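You operate a simulated robot arm through the tools that you are given. There is no shell and no other tool.

Carry out the task below with a simulated robot arm. There is one attempt and no reset: what you move stays moved.

Task
Test the red stop bar: run the belts and stop them with it.
Fine: run mode; pull the bar out again and reset, belts at rest.

Only the result counts: the job must be done as asked and must still hold three seconds after the hand-in. Knocking over, shifting, dropping, spilling or breaking anything else fails it.

Robot
A 7-joint arm with a two-finger parallel gripper, fixed in place. Base frame: the origin is at the foot of the arm, x ahead of it, y to its left, z up. Lengths are in m, angles in rad, forces in N, time in s.
Its first joint turns from -2.601 to 2.601 rad. Payload 3.43 kg.
The TCP is the grasp point between the finger pads, 0.03 m short of the fingertips. In the tool frame z runs along the fingers and y along their closing line. The gripper opens to 0.094 m. The fingers are 0.028 m wide and 0.01 m thick; the gripper's body (0.05 by 0.096 m) begins 0.055 m behind the TCP.
Orientation is that of the tool frame in the base frame, as [roll, pitch, yaw] about the fixed x, y, z axes, in that order (R = Rz(yaw) Ry(pitch) Rx(roll)). With the fingers straight down and closing along the base's y, the tool's x points along the base's -x, its y along +y and its z along -z.

Tools
- The arm moves only by the tool play_rows. Its argument "motion" is a list of rows, each a list of 7 numbers: the shift along the base's x, y, z in units of 40 mm (1.0 is 40 mm), then the turn, a rotation vector about the base's x, y, z in units of 4 degrees (1.0 is 4 degrees), then the opening, from 0 (shut) to 1 (fully open). In form: [[tx, ty, tz, rx, ry, rz, gripper], ...]. A call has 1 to 20 rows; each row shifts and turns the commanded pose from where the row before left it. A call with a number of a shift or a turn outside -1 to 1 is refused whole. A row lasts 0.2 s, in which the tool goes at most 0.05 m and 0.15 rad; a call with a longer step from one row to the next is refused whole, and so is a gripper value outside its range. Where a pose cannot be reached the arm comes as near as it can. A force on the tool above 80 N (or 10 N above the force at the start of the call, whichever is more), or a blocked arm, ends the call early, and 0.2 s more pass. Each finger travels about 0.045 m/s and halts on what it meets, pressing with about 33 N; the grip force reading is that of the motor and also rises with nothing between the fingers. The clock runs only during rows and for 0.2 s after the last one: add rows that do not move to give the fingers time. It gives the time, the measured TCP pose, the force on the tool (base axes), the opening and the grip force at its end, in the units of the frame above (readings bear some noise), with the torque about the TCP (base axes, N m) and any sound that the robot's microphone picked up, and new pictures: "pictures" is both (left out), scene, wrist or none.
- Cameras (640 x 400 px; columns grow to the right, rows downward): "scene" is fixed at [0.049, -0.5021, 1.5609]; the picture's right is [0.74, -0.67, 0.00], its down [-0.29, -0.33, -0.90] and it looks along [0.60, 0.67, -0.44] (base axes); focal length 321 px, centre (320, 200). "wrist" rides on the gripper at [0.076, 0.014, -0.102] in the tool frame; the picture's right is [-0.18, 0.98, 0.00], its down [-0.75, -0.14, -0.64] and it looks along [-0.63, -0.12, 0.77] (tool axes); focal length 243 px, centre (320, 200). There is no depth. A picture from a camera that has moved, and an enlarged one, comes with that camera's place and axes in the base frame and with its lens.
- close_up(camera, box): a new picture of the part [left, top, right, bottom] of that camera's present view, enlarged. The clock stands still meanwhile.
- finish_job(): hands the job in; it is judged then, once.

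Places have to be worked out from the pictures, the camera data and where the tool is seen. Open the gripper and draw the arm clear of the work before you hand the job in, unless the task says otherwise.

The tools are called after "Request:" as a command line: name --pt "numbers of a row" for each row, then --argument value for the rest, lists and objects as JSON in quotes. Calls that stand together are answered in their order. play_rows: Moves the arm, as the interface text tells. Its arguments: {"type":"object","properties":{"motion":{"type":"array","items":{"type":"array","items":{"type":"number"}}},"pictures":{"type":"string","enum":["both","scene","wrist","none"]}},"required":["motion"]} The other tools are called the same way: close_up (camera, box) takes an enlarged picture of a part of a camera's view; finish_job () hands the job in.

At the start:

```text
t: 0.0
tcp_pos: [0.8235, 0.5458, 1.2248]
ee_rot: [3.141, 0.0, 3.141]
force: [0.2, 0.5, -0.6]
moment: [-0.04, -0.05, 0.04]
width: 0.0939
gripper_force: 0.0
```

scene: 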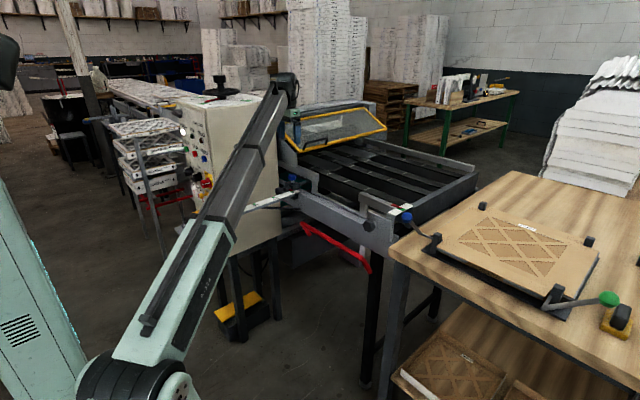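
wrist: 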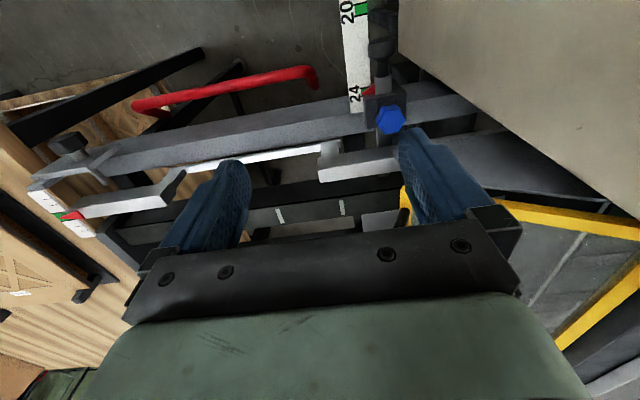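

The scene shows a belt machine with a control cabinet to the left, and a red bar below the belts' front rail. I'll take close-ups of the control panel and the red bar before moving.

Request:
close_up --camera "scene" --box '[160, 80, 300, 220]'

Request:
close_up --camera "scene" --box '[260, 90, 480, 290]'

Request:
close_up --camera "wrist" --box '[0, 0, 640, 300]'

```text
2.86 times, centred on (230, 150) of scene
camera zoom: at [0.049, -0.5021, 1.5609], right [0.74, -0.67, 0.0], down [-0.29, -0.33, -0.9], along [0.6, 0.67, -0.44], focal length 917 px, centre (577, 343)
```

zoom: 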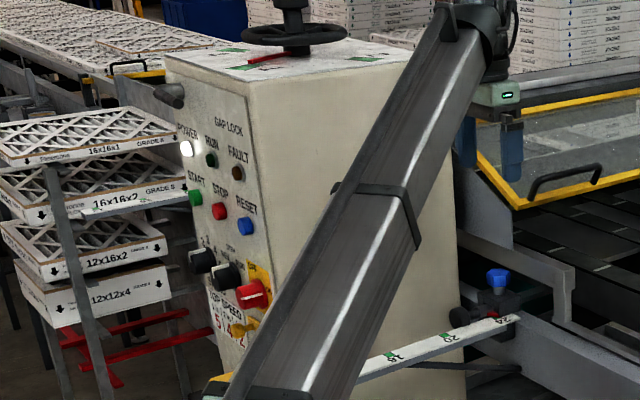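

```text
2.00 times, centred on (370, 190) of scene
camera zoom: at [0.049, -0.5021, 1.5609], right [0.74, -0.67, 0.0], down [-0.29, -0.33, -0.9], along [0.6, 0.67, -0.44], focal length 642 px, centre (220, 220)
```

zoom: 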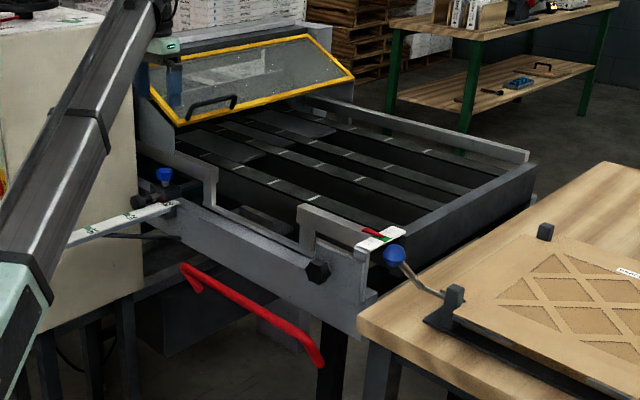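

```text
1.00 times, centred on (320, 150) of wrist (not enlarged: the box is as wide or as high as the picture)
camera zoom: at [0.7461, 0.5608, 1.3275], right [0.18, 0.98, 0.0], down [0.75, -0.14, 0.64], along [0.63, -0.12, -0.77], focal length 243 px, centre (320, 250)
```

zoom: 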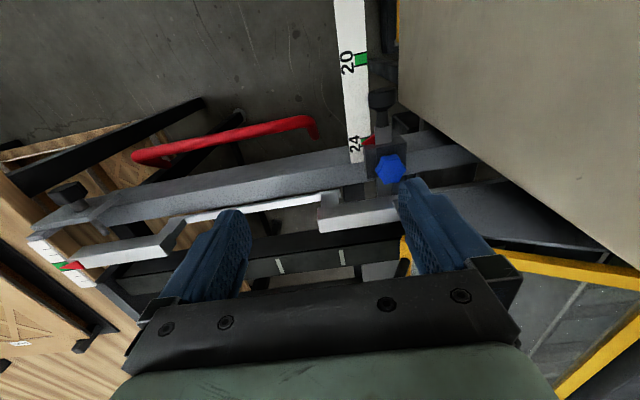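

The panel with START/STOP/RESET and selectors is on the cabinet face towards -x (around x≈0.55, y≈0.8). The red bar runs along y from about 0.11 to 0.52 at x≈0.87, z≈0.76. I'll back the arm away from the machine and start tilting the tool toward +x to view the panel.

Request:
play_rows --pt "-1 -0.4 0.2 0 -1 0 1" --pt "-1 -0.4 0.2 0 -1 0 1" --pt "-1 -0.4 0.2 0 -1 0 1" --pt "-1 -0.4 0.2 0 -1 0 1" --pt "-1 -0.4 0.2 0 -1 0 1" --pt "-1 -0.4 0.2 0 -1 0 1" --pt "-1 -0.2 0.1 0 -1 0 1" --pt "-1 -0.2 0 0 -1 0 1"

```text
t: 1.8
tcp_pos: [0.5002, 0.4331, 1.2771]
ee_rot: [3.14, 0.561, 3.14]
force: [0.1, -0.2, -0.7]
moment: [0.0, 0.05, -0.01]
width: 0.0939
gripper_force: 0.0
camera wrist: at [0.3826, 0.4479, 1.3249], right [0.16, 0.98, 0.1], down [0.3, -0.14, 0.94], along [0.94, -0.12, -0.31], focal length 243 px, centre (320, 200)
```

scene: 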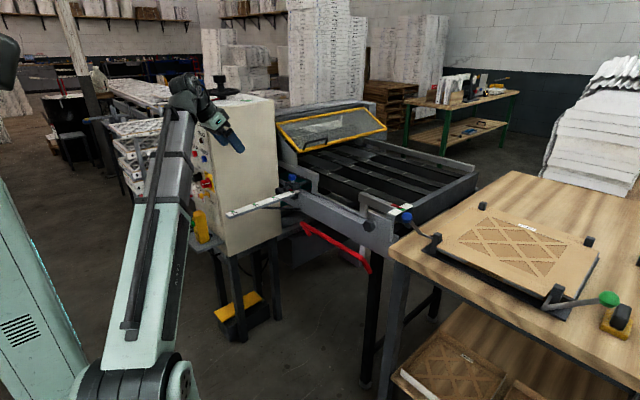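
wrist: 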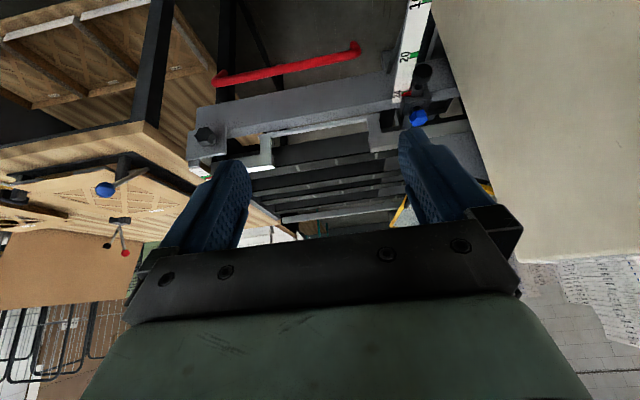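

The cabinet's blank side is at right in the wrist view; I need to be in front of the panel. I'll move to roughly (0.33, 0.72, 1.2) while tilting the tool to nearly horizontal.

Request:
play_rows --pt "-1 0.3 0 0 -1 0 1" --pt "-1 0.3 0 0 -1 0 1" --pt "-0.9 0.5 0 0 -1 0 1" --pt "-0.6 0.7 0 0 -1 0 1" --pt "-0.4 0.8 0 0 -1 0 1" --pt "-0.2 0.9 -0.2 0 -1 0 1" --pt "0 0.9 -0.2 0 -1 0 1" --pt "0 0.9 -0.3 0 -1 0 1" --pt "0 0.9 -0.3 0 -1 0 1" --pt "0 0.9 -0.3 0 -1 0 1"

```text
t: 4.0
tcp_pos: [0.3372, 0.7169, 1.225]
ee_rot: [3.137, 1.258, 3.14]
force: [0.9, 0.7, 0.3]
moment: [0.01, -0.01, 0.01]
width: 0.0939
gripper_force: 0.0
camera wrist: at [0.2165, 0.731, 1.1838], right [0.06, 0.98, 0.18], down [-0.38, -0.14, 0.91], along [0.92, -0.12, 0.36], focal length 243 px, centre (320, 200)
```

scene: 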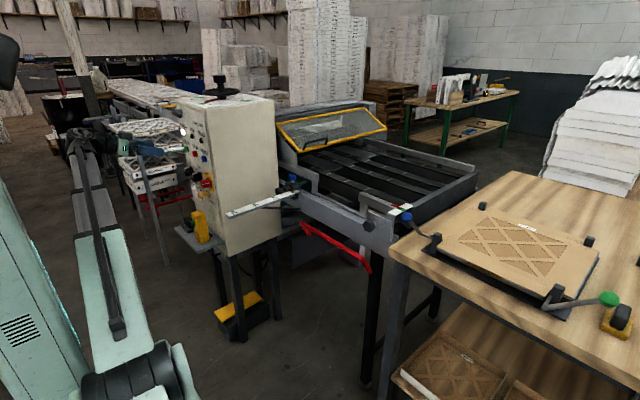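
wrist: 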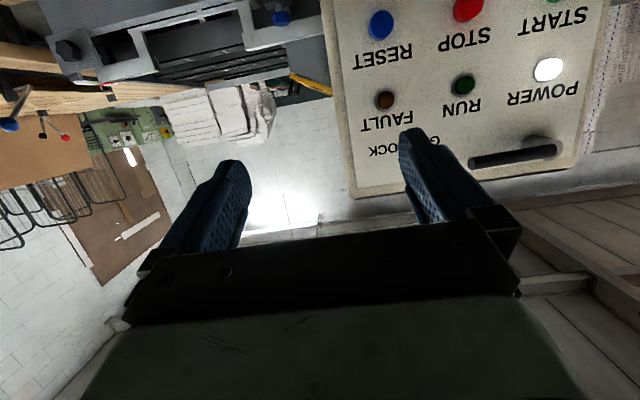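

The panel is now visible (upside down in the wrist view). I'll zoom in on the unobstructed scene view of the panel and the workbench beneath it.

Request:
close_up --camera "scene" --box '[170, 110, 250, 170]'

Request:
close_up --camera "scene" --box '[170, 160, 290, 260]'

Request:
close_up --camera "wrist" --box '[320, 0, 640, 200]'

```text
6.67 times, centred on (210, 140) of scene
camera zoom: at [0.049, -0.5021, 1.5609], right [0.74, -0.67, 0.0], down [-0.29, -0.33, -0.9], along [0.6, 0.67, -0.44], focal length 2140 px, centre (1053, 600)
```

zoom: 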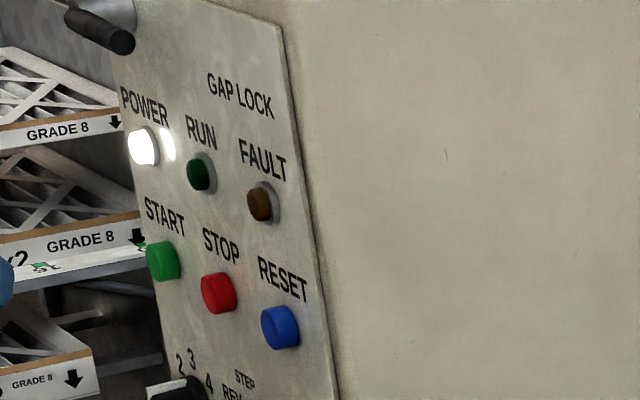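

```text
4.00 times, centred on (230, 210) of scene
camera zoom: at [0.049, -0.5021, 1.5609], right [0.74, -0.67, 0.0], down [-0.29, -0.33, -0.9], along [0.6, 0.67, -0.44], focal length 1284 px, centre (680, 160)
```

zoom: 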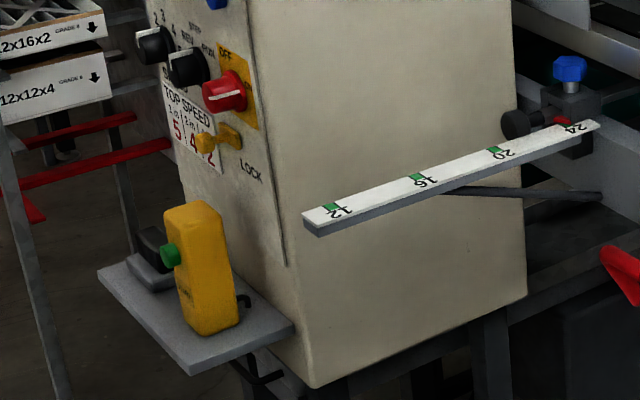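

```text
2.00 times, centred on (480, 100) of wrist
camera zoom: at [0.2165, 0.731, 1.1838], right [0.06, 0.98, 0.18], down [-0.38, -0.14, 0.91], along [0.92, -0.12, 0.36], focal length 485 px, centre (0, 400)
```

zoom: 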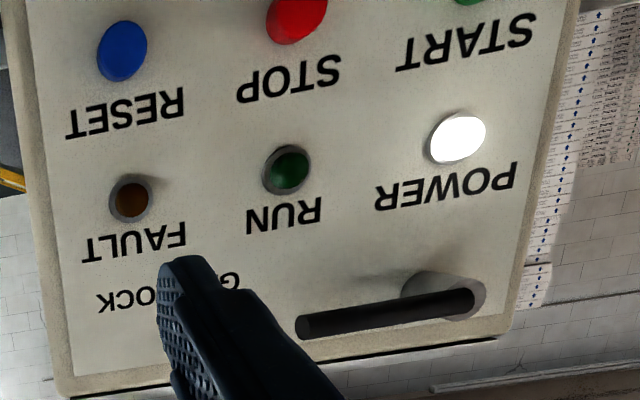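

RESET sits at about (0.55, 0.79, 1.115), START at (0.55, 0.97, 1.125). The selector row is at z≈1.015: speed y≈0.975, mode y≈0.89, main switch y≈0.785. I'll lower the arm by 0.2 m to see the mode selector properly.

Request:
play_rows --pt "0 0.3 -0.9 0 -0.5 0 0.5" --pt "0 0.3 -0.9 0 -0.5 0 0" --pt "0 0.3 -0.9 0 -0.5 0 0" --pt "0 0.3 -0.9 0 -0.5 0 0" --pt "0 0.3 -0.9 0 -0.5 0 0" --pt "0 0 0 0 0 0 0"

```text
t: 5.4
tcp_pos: [0.3403, 0.7773, 1.0438]
ee_rot: [3.138, 1.433, 3.137]
force: [-0.1, 0.0, -0.2]
moment: [0.01, 0.03, 0.03]
width: 0.0001
gripper_force: 25.1
camera wrist: at [0.2274, 0.7916, 0.9836], right [0.02, 0.98, 0.18], down [-0.53, -0.14, 0.84], along [0.85, -0.12, 0.52], focal length 243 px, centre (320, 200)
```

scene: 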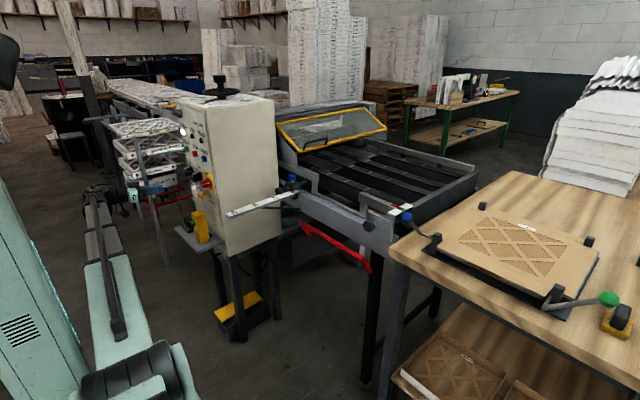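
wrist: 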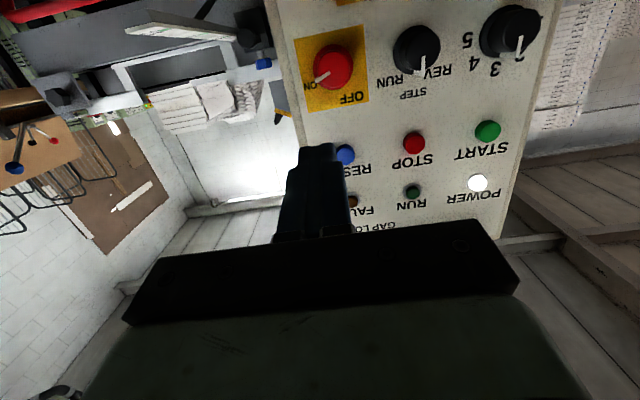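

The mode knob (REV/STEP/RUN) is in view. I'll zoom in to read its pointer.

Request:
close_up --camera "wrist" --box '[280, 0, 440, 100]'

Request:
close_up --camera "wrist" --box '[400, 0, 560, 100]'

Request:
close_up --camera "scene" --box '[180, 160, 230, 200]'

```text
4.00 times, centred on (360, 50) of wrist
camera zoom: at [0.2274, 0.7916, 0.9836], right [0.02, 0.98, 0.18], down [-0.53, -0.14, 0.84], along [0.85, -0.12, 0.52], focal length 970 px, centre (160, 800)
```

zoom: 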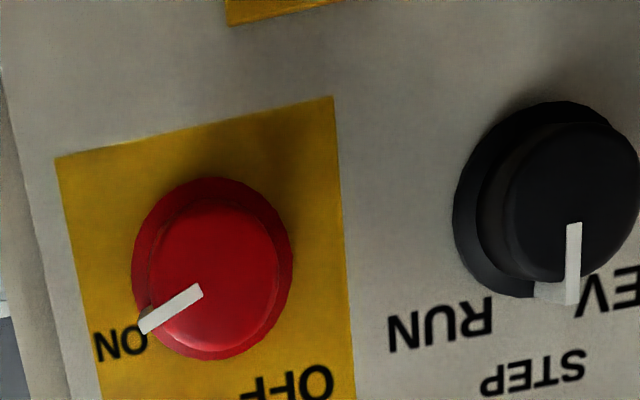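

```text
4.00 times, centred on (480, 50) of wrist
camera zoom: at [0.2274, 0.7916, 0.9836], right [0.02, 0.98, 0.18], down [-0.53, -0.14, 0.84], along [0.85, -0.12, 0.52], focal length 970 px, centre (-320, 800)
```

zoom: 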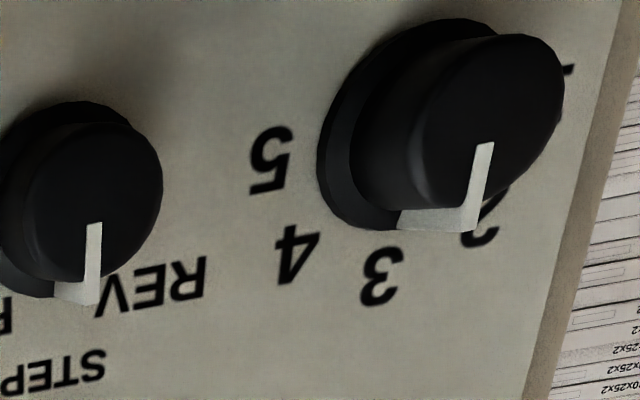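

```text
10.00 times, centred on (205, 180) of scene
camera zoom: at [0.049, -0.5021, 1.5609], right [0.74, -0.67, 0.0], down [-0.29, -0.33, -0.9], along [0.6, 0.67, -0.44], focal length 3210 px, centre (1470, 400)
```

zoom: 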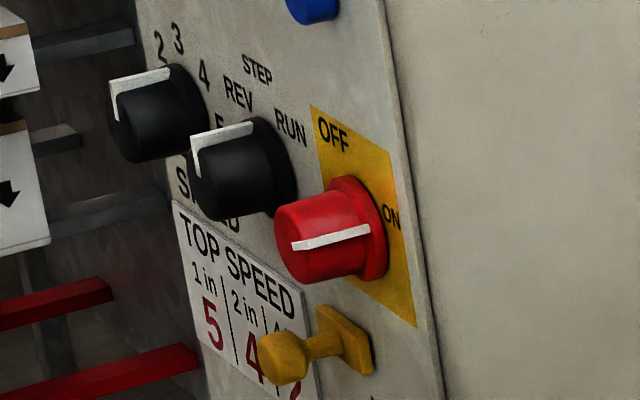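

The mode pointer stands at STEP (top), the main switch at ON and speed near 3. I'll drop a little further to see the yellow LOCK item and the plate under the selectors.

Request:
play_rows --pt "0 0.4 -0.7 0 0 0 0" --pt "0 0.4 -0.7 0 0 0 0" --pt "0 0.4 -0.7 0 0 0 0" --pt "0 0 0 0 0 0 0" --pictures "wrist"

Request:
close_up --camera "wrist" --box '[240, 0, 560, 200]'

```text
t: 6.4
tcp_pos: [0.3372, 0.8264, 0.9593]
ee_rot: [3.136, 1.432, 3.139]
force: [0.3, 0.5, -0.7]
moment: [0.0, 0.0, 0.02]
width: 0.0002
gripper_force: 32.1
camera wrist: at [0.2262, 0.8407, 0.8989], right [0.03, 0.98, 0.18], down [-0.53, -0.14, 0.84], along [0.85, -0.12, 0.52], focal length 243 px, centre (320, 200)
```

wrist: 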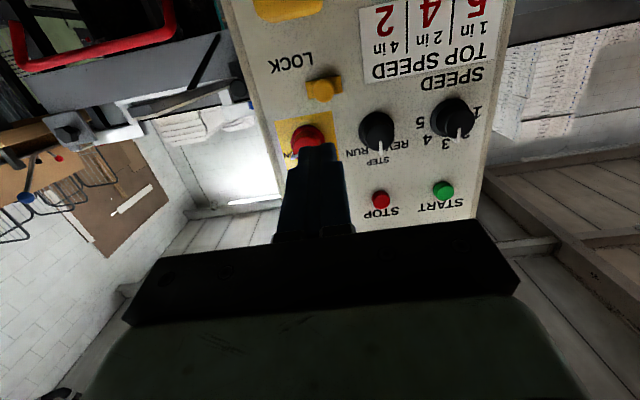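

```text
2.00 times, centred on (400, 100) of wrist
camera zoom: at [0.2262, 0.8407, 0.8989], right [0.03, 0.98, 0.18], down [-0.53, -0.14, 0.84], along [0.85, -0.12, 0.52], focal length 485 px, centre (160, 400)
```

zoom: 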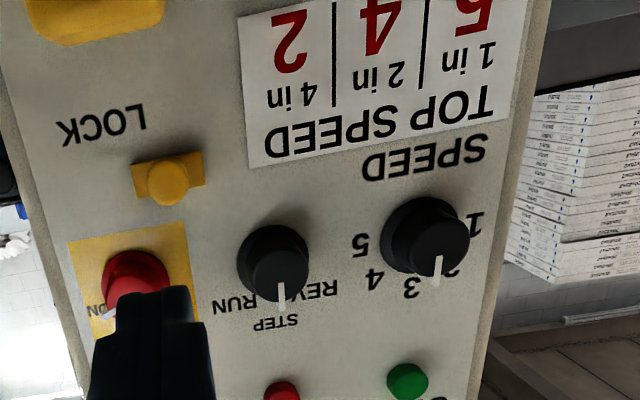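

The panel surface is about x≈0.558 and the mode knob's front centre about (0.522, 0.888, 1.008). I'll level the tool along +x, open to ~0.07 and align in front of the mode knob.

Request:
play_rows --pt "0 0.31 0.25 0 -0.4 0 0.5" --pt "0.3 0.31 0.25 0 -0.4 0 0.75" --pt "0.5 0.31 0.25 0 -0.4 0 0.75" --pt "0.6 0.31 0.25 0 -0.4 0 0.75" --pt "0.6 0.31 0.25 0 -0.4 0 0.75" --pt "0.4 0 0 0 0 0 0.75" --pt "0 0 0 0 0 0 0.75"

```text
t: 8.0
tcp_pos: [0.4338, 0.8896, 1.01]
ee_rot: [0.111, 1.57, 0.114]
force: [-0.1, -0.5, 0.3]
moment: [-0.01, -0.01, -0.01]
width: 0.0705
gripper_force: 0.1
camera wrist: at [0.3322, 0.9036, 0.9347], right [0.0, 0.98, 0.18], down [-0.64, -0.14, 0.75], along [0.77, -0.12, 0.63], focal length 243 px, centre (320, 200)
```

scene: 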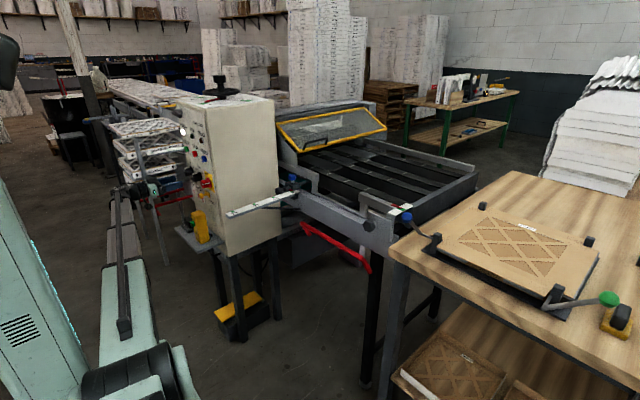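
wrist: 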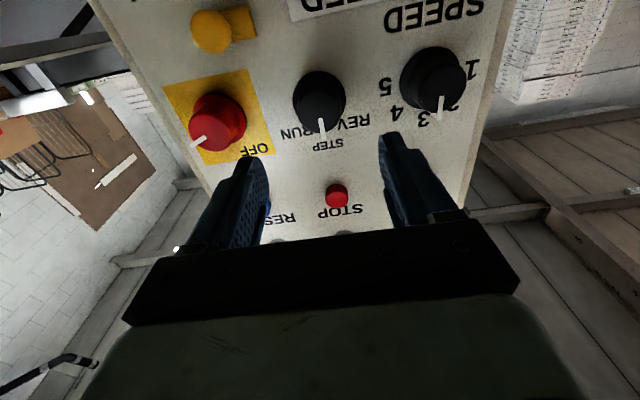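

The fingers straddle the knob line. I'll zoom to measure the knob centre more precisely before moving in.

Request:
close_up --camera "wrist" --box '[240, 40, 400, 140]'

Request:
close_up --camera "scene" --box '[110, 150, 230, 225]'

```text
4.00 times, centred on (320, 90) of wrist
camera zoom: at [0.3322, 0.9036, 0.9347], right [0.0, 0.98, 0.18], down [-0.64, -0.14, 0.75], along [0.77, -0.12, 0.63], focal length 970 px, centre (320, 640)
```

zoom: 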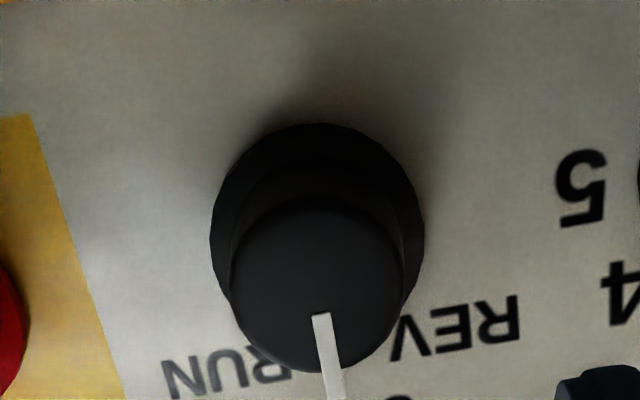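

```text
5.33 times, centred on (170, 188) of scene
camera zoom: at [0.049, -0.5021, 1.5609], right [0.74, -0.67, 0.0], down [-0.29, -0.33, -0.9], along [0.6, 0.67, -0.44], focal length 1712 px, centre (1120, 267)
```

zoom: 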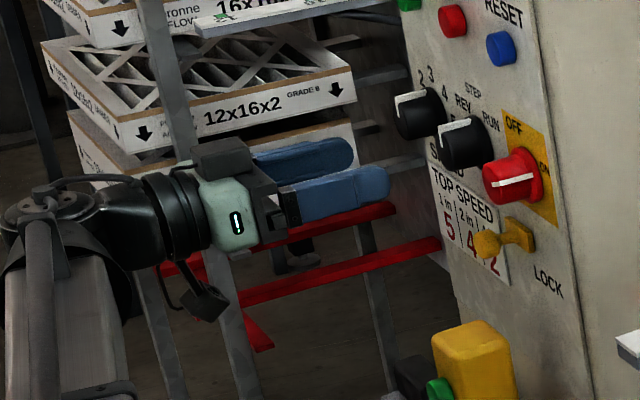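

Knob face centre refined to about (0.523, 0.890, 1.003), diameter ~34 mm. I'll advance about 78 mm in x with a small drop, then close the fingers on it.

Request:
play_rows --pt "0.5 0 -0.15 0 0 0 0.75" --pt "0.5 0 0 0 0 0 0.75" --pt "0.5 0 0 0 0 0 0.75" --pt "0.45 0 0 0 0 0 0.75" --pt "0 0 0 0 0 0 0.75"

```text
t: 9.2
tcp_pos: [0.5131, 0.8887, 1.0055]
ee_rot: [-1.499, 1.569, -1.497]
force: [0.0, 0.2, -0.5]
moment: [0.0, 0.01, 0.03]
width: 0.0702
gripper_force: 0.1
camera wrist: at [0.4105, 0.9029, 0.9281], right [0.0, 0.98, 0.18], down [-0.64, -0.14, 0.75], along [0.77, -0.12, 0.63], focal length 243 px, centre (320, 200)
```

scene: 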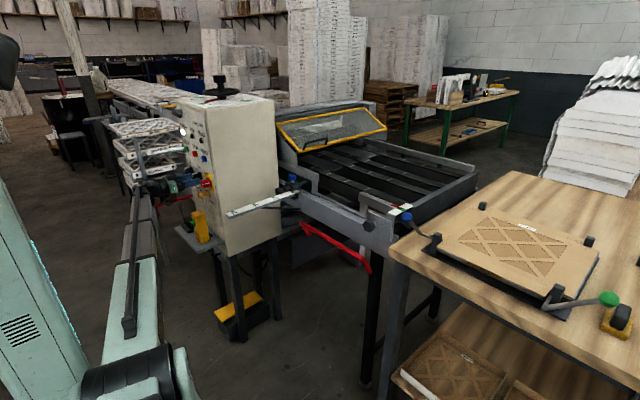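
wrist: 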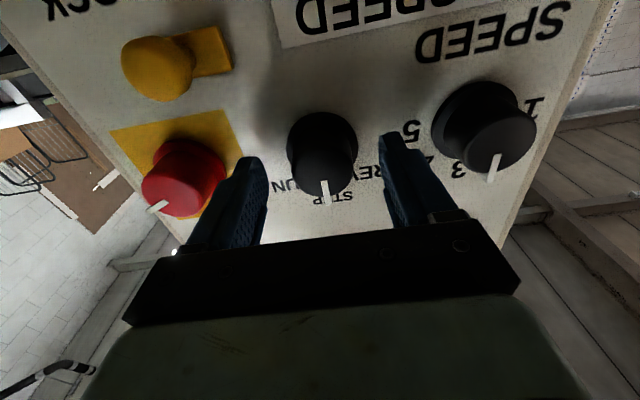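

Fingers are on both sides of the knob with clearance. I'll close on it now.

Request:
play_rows --pt "0 0 0 0 0 0 0.4" --pt "0 0 0 0 0 0 0.2" --pt "0 0 0 0 0 0 0.2" --pt "0 0 0 0 0 0 0.2" --pictures "wrist"

```text
t: 10.2
tcp_pos: [0.5128, 0.8905, 1.0039]
ee_rot: [3.014, 1.569, 3.017]
force: [4.2, 10.4, 2.0]
moment: [0.0, 0.04, 0.4]
width: 0.0362
gripper_force: 44.8
camera wrist: at [0.4102, 0.9038, 0.9281], right [0.0, 0.98, 0.18], down [-0.64, -0.14, 0.75], along [0.77, -0.12, 0.63], focal length 243 px, centre (320, 200)
```

wrist: 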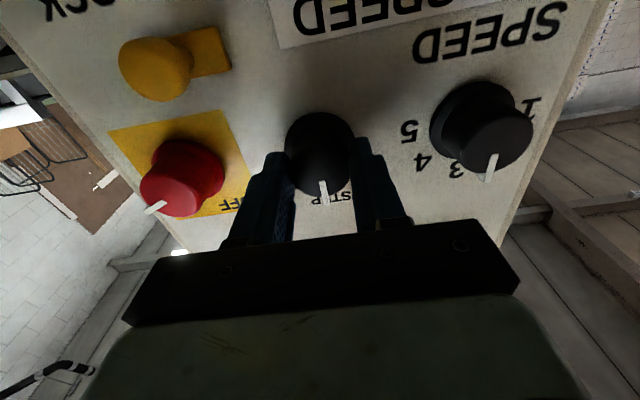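

The knob is gripped (width 36 mm). I'll turn it clockwise (+x rotation) about 44° toward RUN.

Request:
play_rows --pt "0 0.04 0 1 0 0 0.2" --pt "0 0 0 1 0 0 0.2" --pt "0 0 0 1 0 0 0.2" --pt "0 0 0 1 0 0 0.2" --pt "0 0 0 1 0 0 0.2" --pt "0 0 0 1 0 0 0.2" --pt "0 0 0 1 0 0 0.2" --pt "0 0 0 1 0 0 0.2" --pt "0 0 0 1 0 0 0.2" --pt "0 0 0 1 0 0 0.2" --pt "0 0 0 1 0 0 0.2"

```text
t: 12.6
tcp_pos: [0.5125, 0.8911, 1.0051]
ee_rot: [1.572, 0.802, 1.572]
force: [2.5, 0.8, -4.0]
moment: [0.02, 0.72, 0.47]
width: 0.0363
gripper_force: 44.6
camera wrist: at [0.4102, 0.9537, 0.9597], right [0.0, 0.58, 0.82], down [-0.64, -0.63, 0.44], along [0.77, -0.52, 0.37], focal length 243 px, centre (320, 200)
```

scene: 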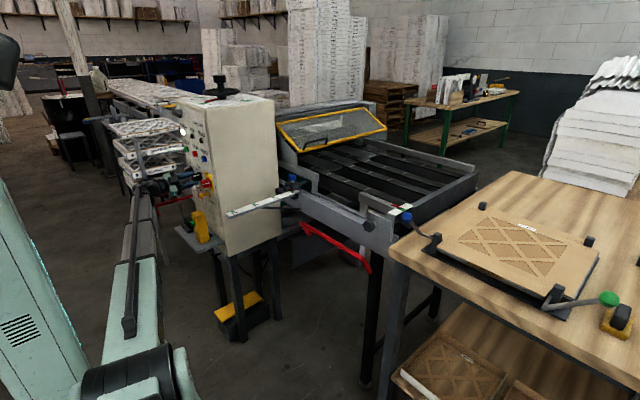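
wrist: 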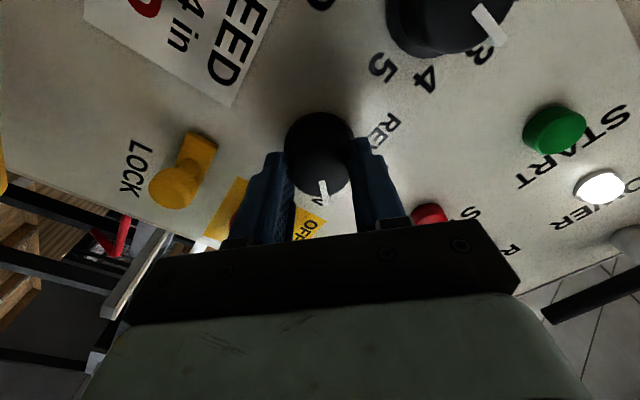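

The knob turned with the gripper, no residual torque about x. I'll open the fingers and check the pointer.

Request:
play_rows --pt "0 0 0 0 0 0 0.6" --pt "0 0 0 0 0 0 0.75" --pt "0 0 0 0 0 0 0.75" --pt "-0.5 0 0 0 0 0 0.75" --pt "-0.5 0 0 0 0 0 0.75" --pt "-0.5 0 0 0 0 0 0.75" --pt "-0.5 0 0 0 0 0 0.75"

Request:
close_up --camera "wrist" --box '[240, 40, 400, 140]'

Request:
close_up --camera "scene" --box '[150, 110, 230, 200]'

```text
t: 14.2
tcp_pos: [0.4336, 0.8914, 1.0047]
ee_rot: [1.571, 0.802, 1.57]
force: [0.1, 0.8, 0.1]
moment: [0.0, 0.0, 0.01]
width: 0.0707
gripper_force: 0.0
camera wrist: at [0.3309, 0.9537, 0.9607], right [0.0, 0.58, 0.82], down [-0.64, -0.63, 0.44], along [0.77, -0.52, 0.37], focal length 243 px, centre (320, 200)
```

scene: 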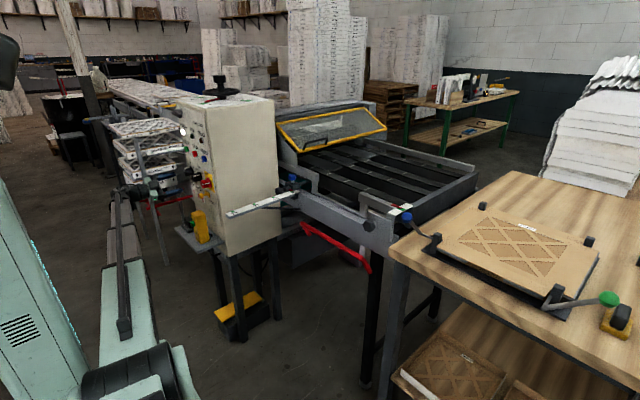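
wrist: 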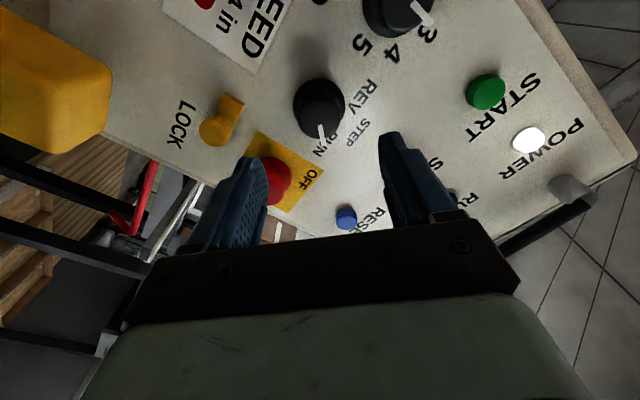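

```text
4.00 times, centred on (320, 90) of wrist
camera zoom: at [0.3309, 0.9537, 0.9607], right [0.0, 0.58, 0.82], down [-0.64, -0.63, 0.44], along [0.77, -0.52, 0.37], focal length 970 px, centre (320, 640)
```

zoom: 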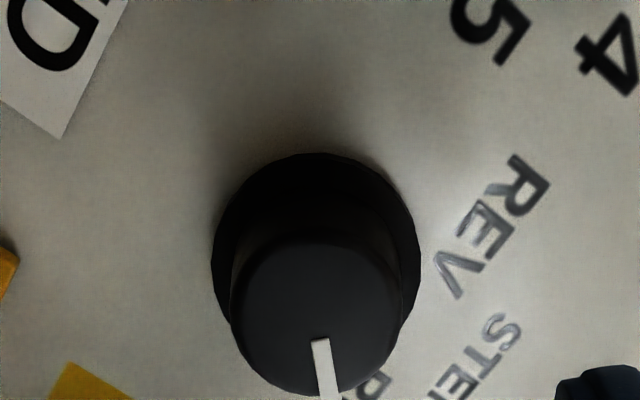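

```text
4.44 times, centred on (190, 155) of scene
camera zoom: at [0.049, -0.5021, 1.5609], right [0.74, -0.67, 0.0], down [-0.29, -0.33, -0.9], along [0.6, 0.67, -0.44], focal length 1427 px, centre (898, 400)
```

zoom: 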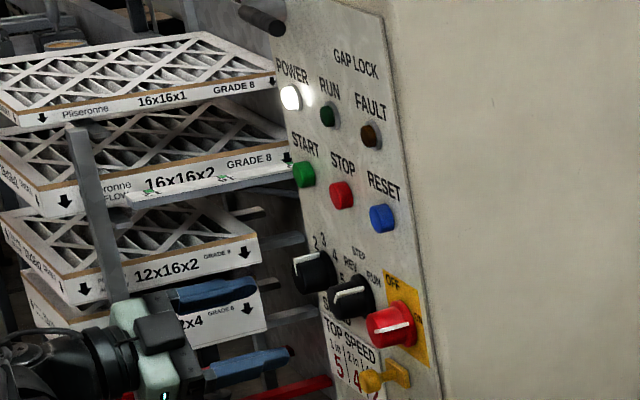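

Request:
close_up --camera "scene" --box '[180, 160, 230, 200]'

Request:
close_up --camera "wrist" --box '[280, 60, 400, 180]'

```text
10.00 times, centred on (205, 180) of scene
camera zoom: at [0.049, -0.5021, 1.5609], right [0.74, -0.67, 0.0], down [-0.29, -0.33, -0.9], along [0.6, 0.67, -0.44], focal length 3210 px, centre (1470, 400)
```

zoom: 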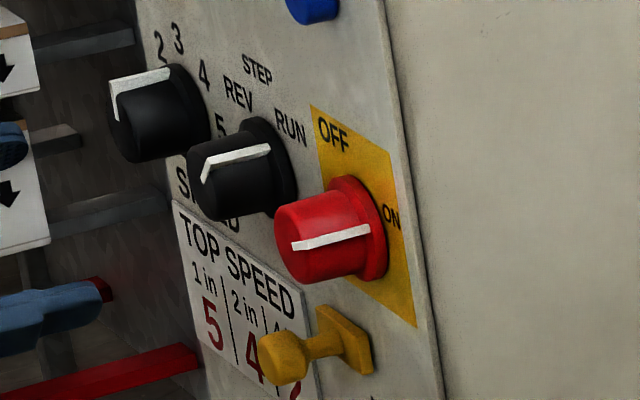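

```text
3.33 times, centred on (340, 120) of wrist
camera zoom: at [0.3309, 0.9537, 0.9607], right [0.0, 0.58, 0.82], down [-0.64, -0.63, 0.44], along [0.77, -0.52, 0.37], focal length 809 px, centre (253, 467)
```

zoom: 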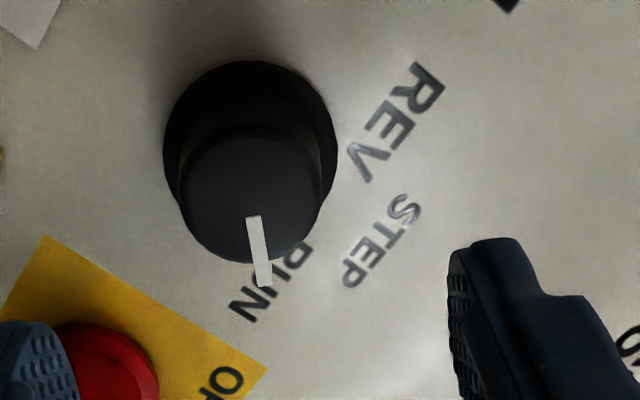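

The pointer is on RUN. Next I'll close the fingers, roll back level and align in front of START (≈0.55, 0.98, 1.115).

Request:
play_rows --pt "0 0.2 0.3 -1 0 0 0.3" --pt "0 0.2 0.3 -1 0 0 0" --pt "0 0.2 0.3 -1 0 0 0" --pt "0 0.2 0.3 -1 0 0 0" --pt "0 0.2 0.3 -1 0 0 0" --pt "0 0.2 0.3 -1 0 0 0" --pt "0 0.2 0.3 -1 0 0 0" --pt "0 0.2 0.3 -1 0 0 0" --pt "0 0.2 0.2 -1 0 0 0" --pt "0 0.2 0.1 -1 0 0 0" --pt "0 0.1 0 -1 0 0 0" --pt "0 0 0 0 0 0 0"

Request:
close_up --camera "wrist" --box '[200, 0, 520, 200]'

```text
t: 16.8
tcp_pos: [0.4315, 0.9757, 1.1133]
ee_rot: [1.525, 1.569, 1.524]
force: [-0.9, -0.3, 0.0]
moment: [-0.02, 0.0, 0.02]
width: 0.0
gripper_force: 32.6
camera wrist: at [0.33, 0.9887, 1.0367], right [0.0, 0.98, 0.18], down [-0.64, -0.14, 0.75], along [0.77, -0.12, 0.63], focal length 243 px, centre (320, 200)
```

scene: 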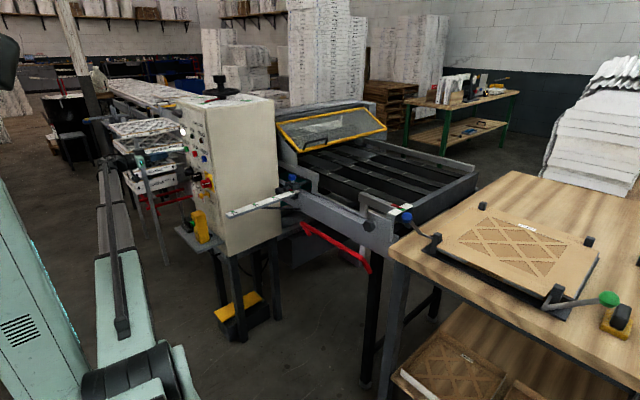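
wrist: 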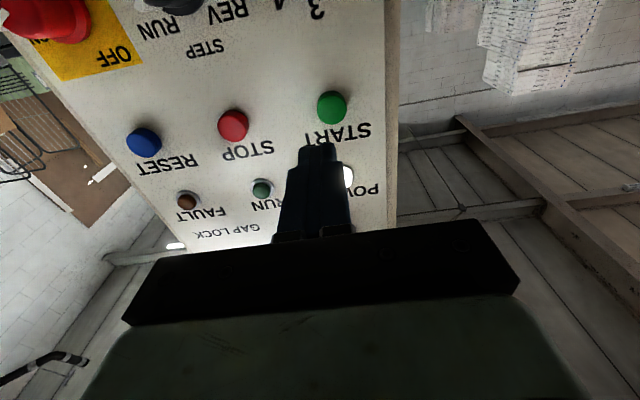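

```text
2.00 times, centred on (360, 100) of wrist
camera zoom: at [0.33, 0.9887, 1.0367], right [0.0, 0.98, 0.18], down [-0.64, -0.14, 0.75], along [0.77, -0.12, 0.63], focal length 485 px, centre (240, 400)
```

zoom: 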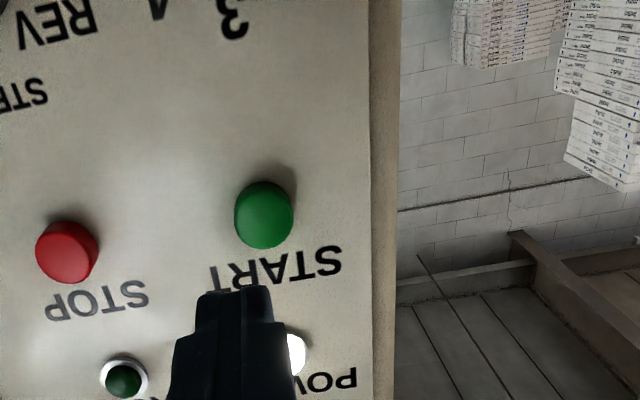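

START's face centre is at about (0.543, 0.984, 1.111). I'll approach to just short of it with the closed fingertips and then press in small steps.

Request:
play_rows --pt "0.6 0.21 -0.05 0 0 0 0" --pt "0.6 0 0 0 0 0 0" --pt "0.5 0 0 0 0 0 0" --pt "0 0 0 0 0 0 0" --pictures "both"

Request:
close_up --camera "scene" --box '[140, 110, 240, 185]'

```text
t: 17.8
tcp_pos: [0.5016, 0.9826, 1.1116]
ee_rot: [1.594, 1.568, 1.593]
force: [-0.5, 0.2, 0.0]
moment: [-0.01, -0.02, 0.01]
width: 0.0001
gripper_force: 32.9
camera wrist: at [0.3986, 0.9959, 1.0352], right [0.0, 0.98, 0.18], down [-0.64, -0.14, 0.75], along [0.77, -0.12, 0.63], focal length 243 px, centre (320, 200)
```

scene: 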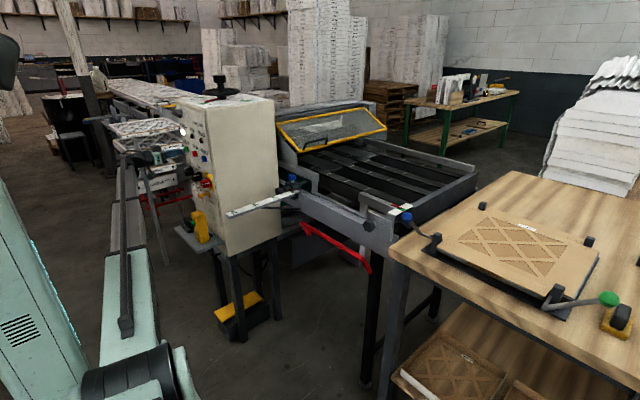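
wrist: 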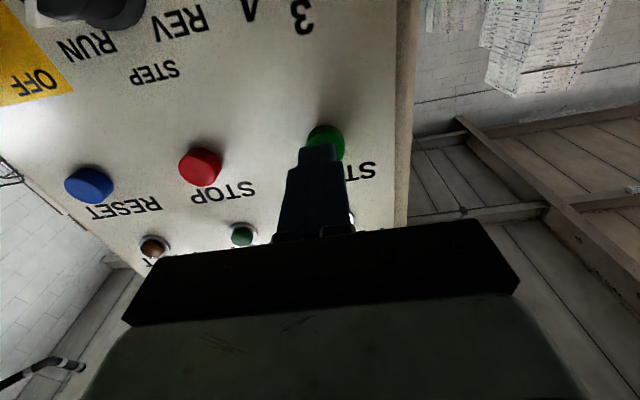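

```text
5.33 times, centred on (190, 148) of scene
camera zoom: at [0.049, -0.5021, 1.5609], right [0.74, -0.67, 0.0], down [-0.29, -0.33, -0.9], along [0.6, 0.67, -0.44], focal length 1712 px, centre (1013, 480)
```

zoom: 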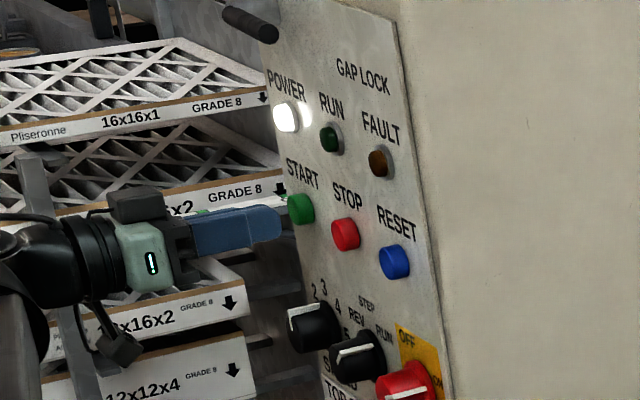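

The fingertips are right in front of START, no contact yet. I'll press in with small 5 mm steps and watch force and sound.

Request:
play_rows --pt "0.12 0.05 0.04 0 0 0 0" --pt "0.12 0 0 0 0 0 0" --pt "0.12 0 0 0 0 0 0" --pictures "wrist"

```text
t: 18.6
tcp_pos: [0.5155, 0.9847, 1.1124]
ee_rot: [1.65, 1.57, 1.653]
force: [-0.1, 0.0, -0.5]
moment: [-0.02, 0.0, 0.02]
width: 0.0
gripper_force: 32.9
camera wrist: at [0.4121, 0.9986, 1.0364], right [0.0, 0.98, 0.18], down [-0.64, -0.14, 0.75], along [0.77, -0.12, 0.63], focal length 243 px, centre (320, 200)
```

wrist: 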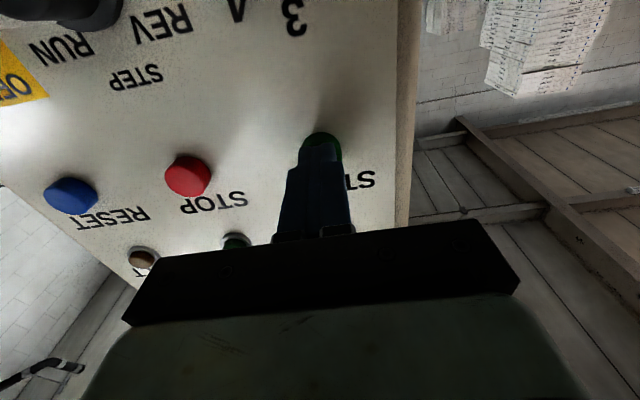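

Still no contact at tip x≈0.5455. I continue in 4 mm steps.

Request:
play_rows --pt "0.1 0 0 0 0 0 0" --pt "0.1 0 0 0 0 0 0" --pt "0 0 0 0 0 0 0" --pictures "both"

```text
t: 19.4
tcp_pos: [0.5211, 0.9845, 1.1119]
ee_rot: [-2.631, 1.57, -2.629]
force: [-5.2, -0.8, 1.8]
moment: [-0.01, -0.05, -0.07]
width: 0.0001
gripper_force: 32.8
camera wrist: at [0.4195, 0.9988, 1.0361], right [0.0, 0.98, 0.18], down [-0.64, -0.14, 0.75], along [0.77, -0.12, 0.63], focal length 243 px, centre (320, 200)
```

scene: 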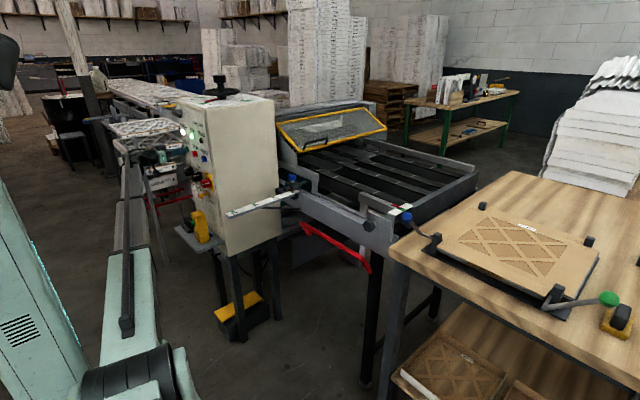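
wrist: 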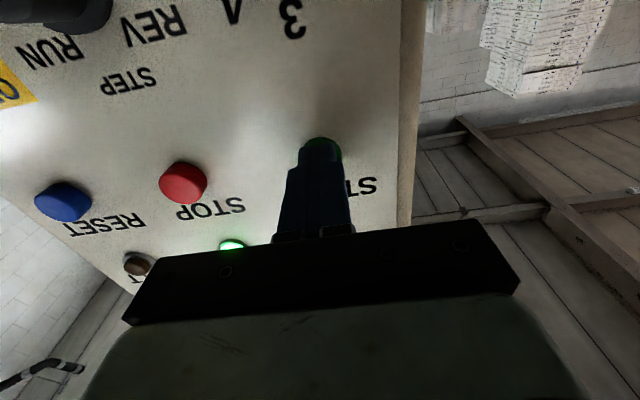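

The RUN lamp is now lit: belts have started. I'll back off from START and confirm the belts keep running.

Request:
play_rows --pt "-0.6 0 0 0 0 0 0" --pt "-0.8 0 0 0 0 0 0" --pt "-0.8 -0.3 0 0 0 0 0" --pt "-0.8 -0.3 0 0 0 0 0" --pt "-0.8 -0.3 0 0 0 0 0"

Request:
close_up --camera "scene" --box '[270, 90, 490, 290]'

Request:
close_up --camera "scene" --box '[150, 110, 230, 200]'

```text
t: 20.6
tcp_pos: [0.3709, 0.9506, 1.1131]
ee_rot: [2.048, 1.571, 2.046]
force: [0.7, 0.2, -0.6]
moment: [0.02, -0.01, -0.01]
width: 0.0003
gripper_force: 33.1
camera wrist: at [0.2678, 0.964, 1.0374], right [0.0, 0.98, 0.18], down [-0.64, -0.14, 0.75], along [0.77, -0.12, 0.63], focal length 243 px, centre (320, 200)
```

scene: 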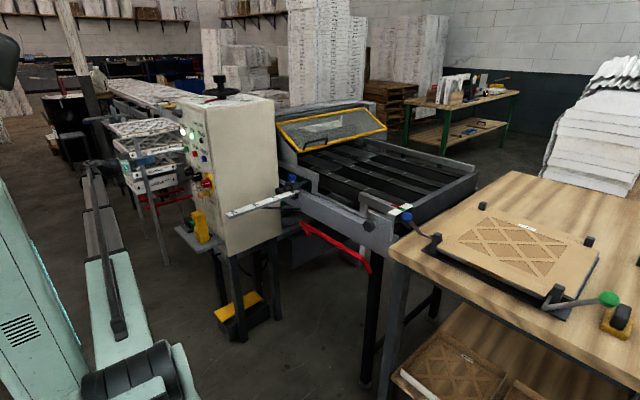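
wrist: 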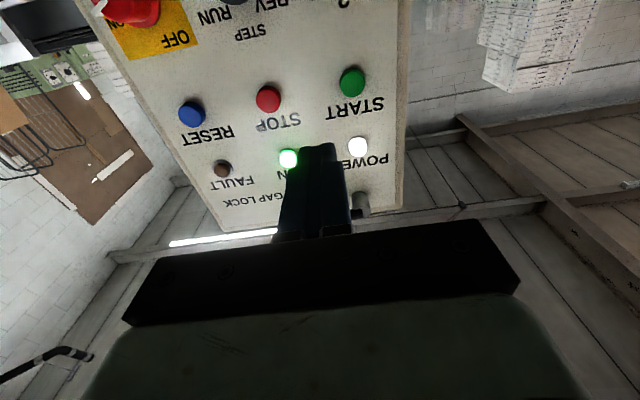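

```text
2.00 times, centred on (380, 190) of scene
camera zoom: at [0.049, -0.5021, 1.5609], right [0.74, -0.67, 0.0], down [-0.29, -0.33, -0.9], along [0.6, 0.67, -0.44], focal length 642 px, centre (200, 220)
```

zoom: 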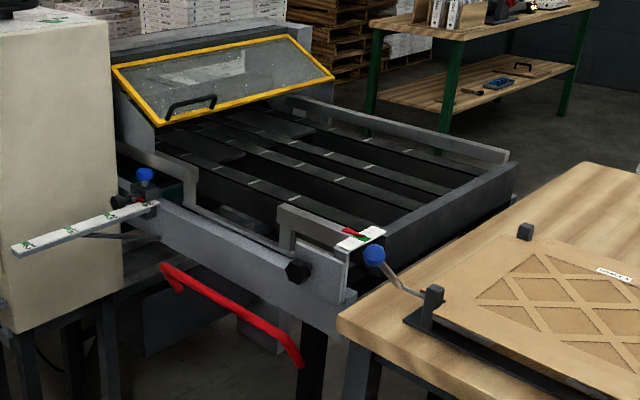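

```text
4.44 times, centred on (190, 155) of scene
camera zoom: at [0.049, -0.5021, 1.5609], right [0.74, -0.67, 0.0], down [-0.29, -0.33, -0.9], along [0.6, 0.67, -0.44], focal length 1427 px, centre (898, 400)
```

zoom: 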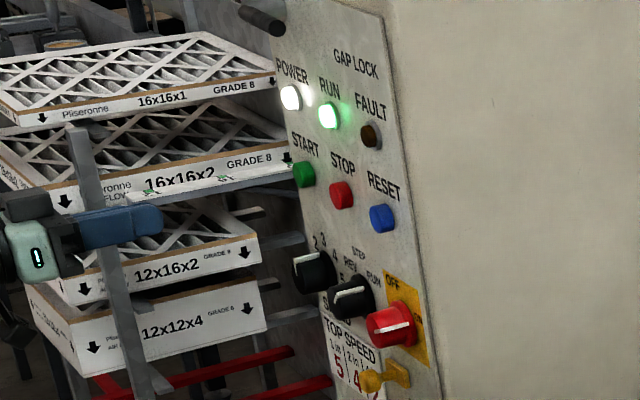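

RUN stays lit and the belts run on. Now a close look at the red bar's geometry.

Request:
close_up --camera "scene" --box '[285, 205, 395, 285]'

```text
5.00 times, centred on (340, 245) of scene
camera zoom: at [0.049, -0.5021, 1.5609], right [0.74, -0.67, 0.0], down [-0.29, -0.33, -0.9], along [0.6, 0.67, -0.44], focal length 1605 px, centre (220, -25)
```

zoom: 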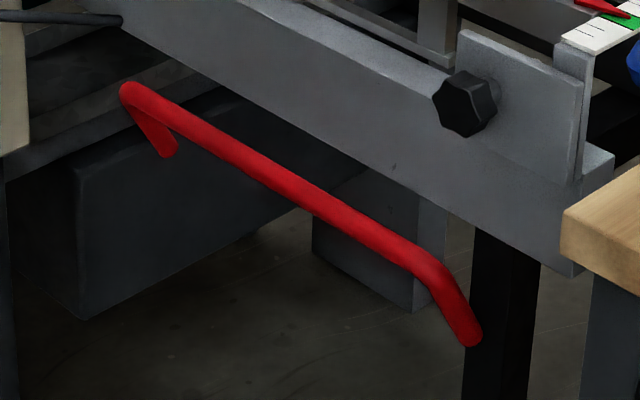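

The bar is a bail: the tube runs along y at about x≈0.85, z≈0.81, with legs leading down and inward to a pivot near x≈0.90, z≈0.73. I'll move across to the bar at safe height, rolling 90° so that the fingers close in the vertical plane.

Request:
play_rows --pt "0 -0.7 0 1 0 0 0" --pt "0 -0.7 0 1 0 0 0" --pt "0 -0.7 0 1 0 0 0" --pt "0 -0.7 0 1 0 0 0" --pt "0 -0.7 0 1 0 0 0" --pt "0 -0.7 0 1 0 0 0" --pt "0 -0.7 0 1 0 0 0" --pt "0 -0.7 0 1 0 0 0" --pt "0 -0.7 0 1 0 0 0" --pt "0 -0.7 0 1 0 0 0" --pt "0 -0.7 0 1 0 0 0" --pt "0 -0.7 0 1 0 0 0" --pt "0 -0.7 0 1 0 0 0" --pt "0 -0.7 0 1 0 0 0" --pt "0 -0.7 0 1 0 0 0" --pt "0 -0.7 0 1 0 0 0" --pt "0 -0.7 0 1 0 0 0" --pt "0 -0.7 0 1 0 0 0" --pt "0 -0.7 0 1 0 0 0" --pt "0 -0.7 0 1 0 0 0"

```text
t: 24.8
tcp_pos: [0.3914, 0.4687, 1.1346]
ee_rot: [1.572, 0.176, 1.572]
force: [0.0, 0.5, -0.1]
moment: [-0.01, 0.02, 0.0]
width: 0.0
gripper_force: 32.5
out of reach, approached as far as the arm can: row 17, 18, 19, 20
camera wrist: at [0.289, 0.5465, 1.1348], right [0.0, -0.01, 1.0], down [-0.64, -0.77, -0.01], along [0.77, -0.64, -0.01], focal length 243 px, centre (320, 200)
```

scene: 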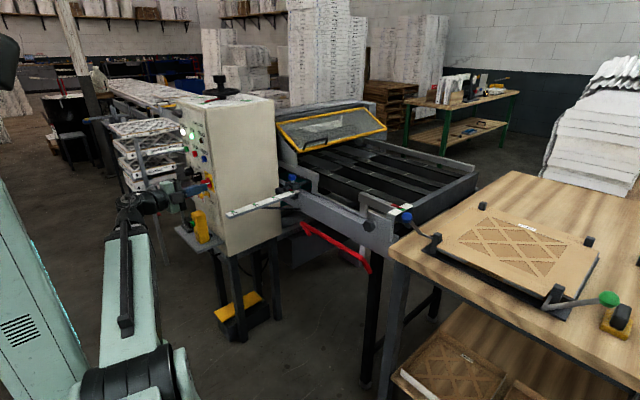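
wrist: 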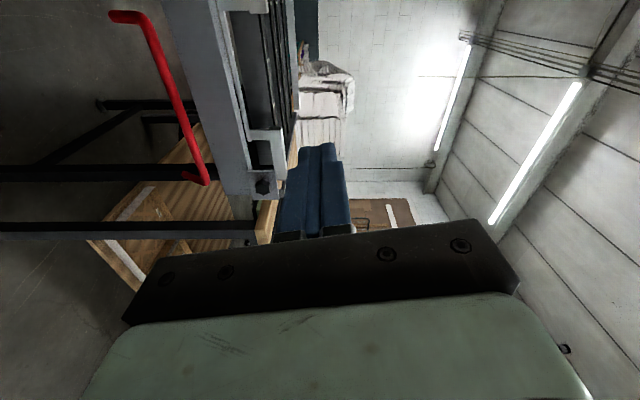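

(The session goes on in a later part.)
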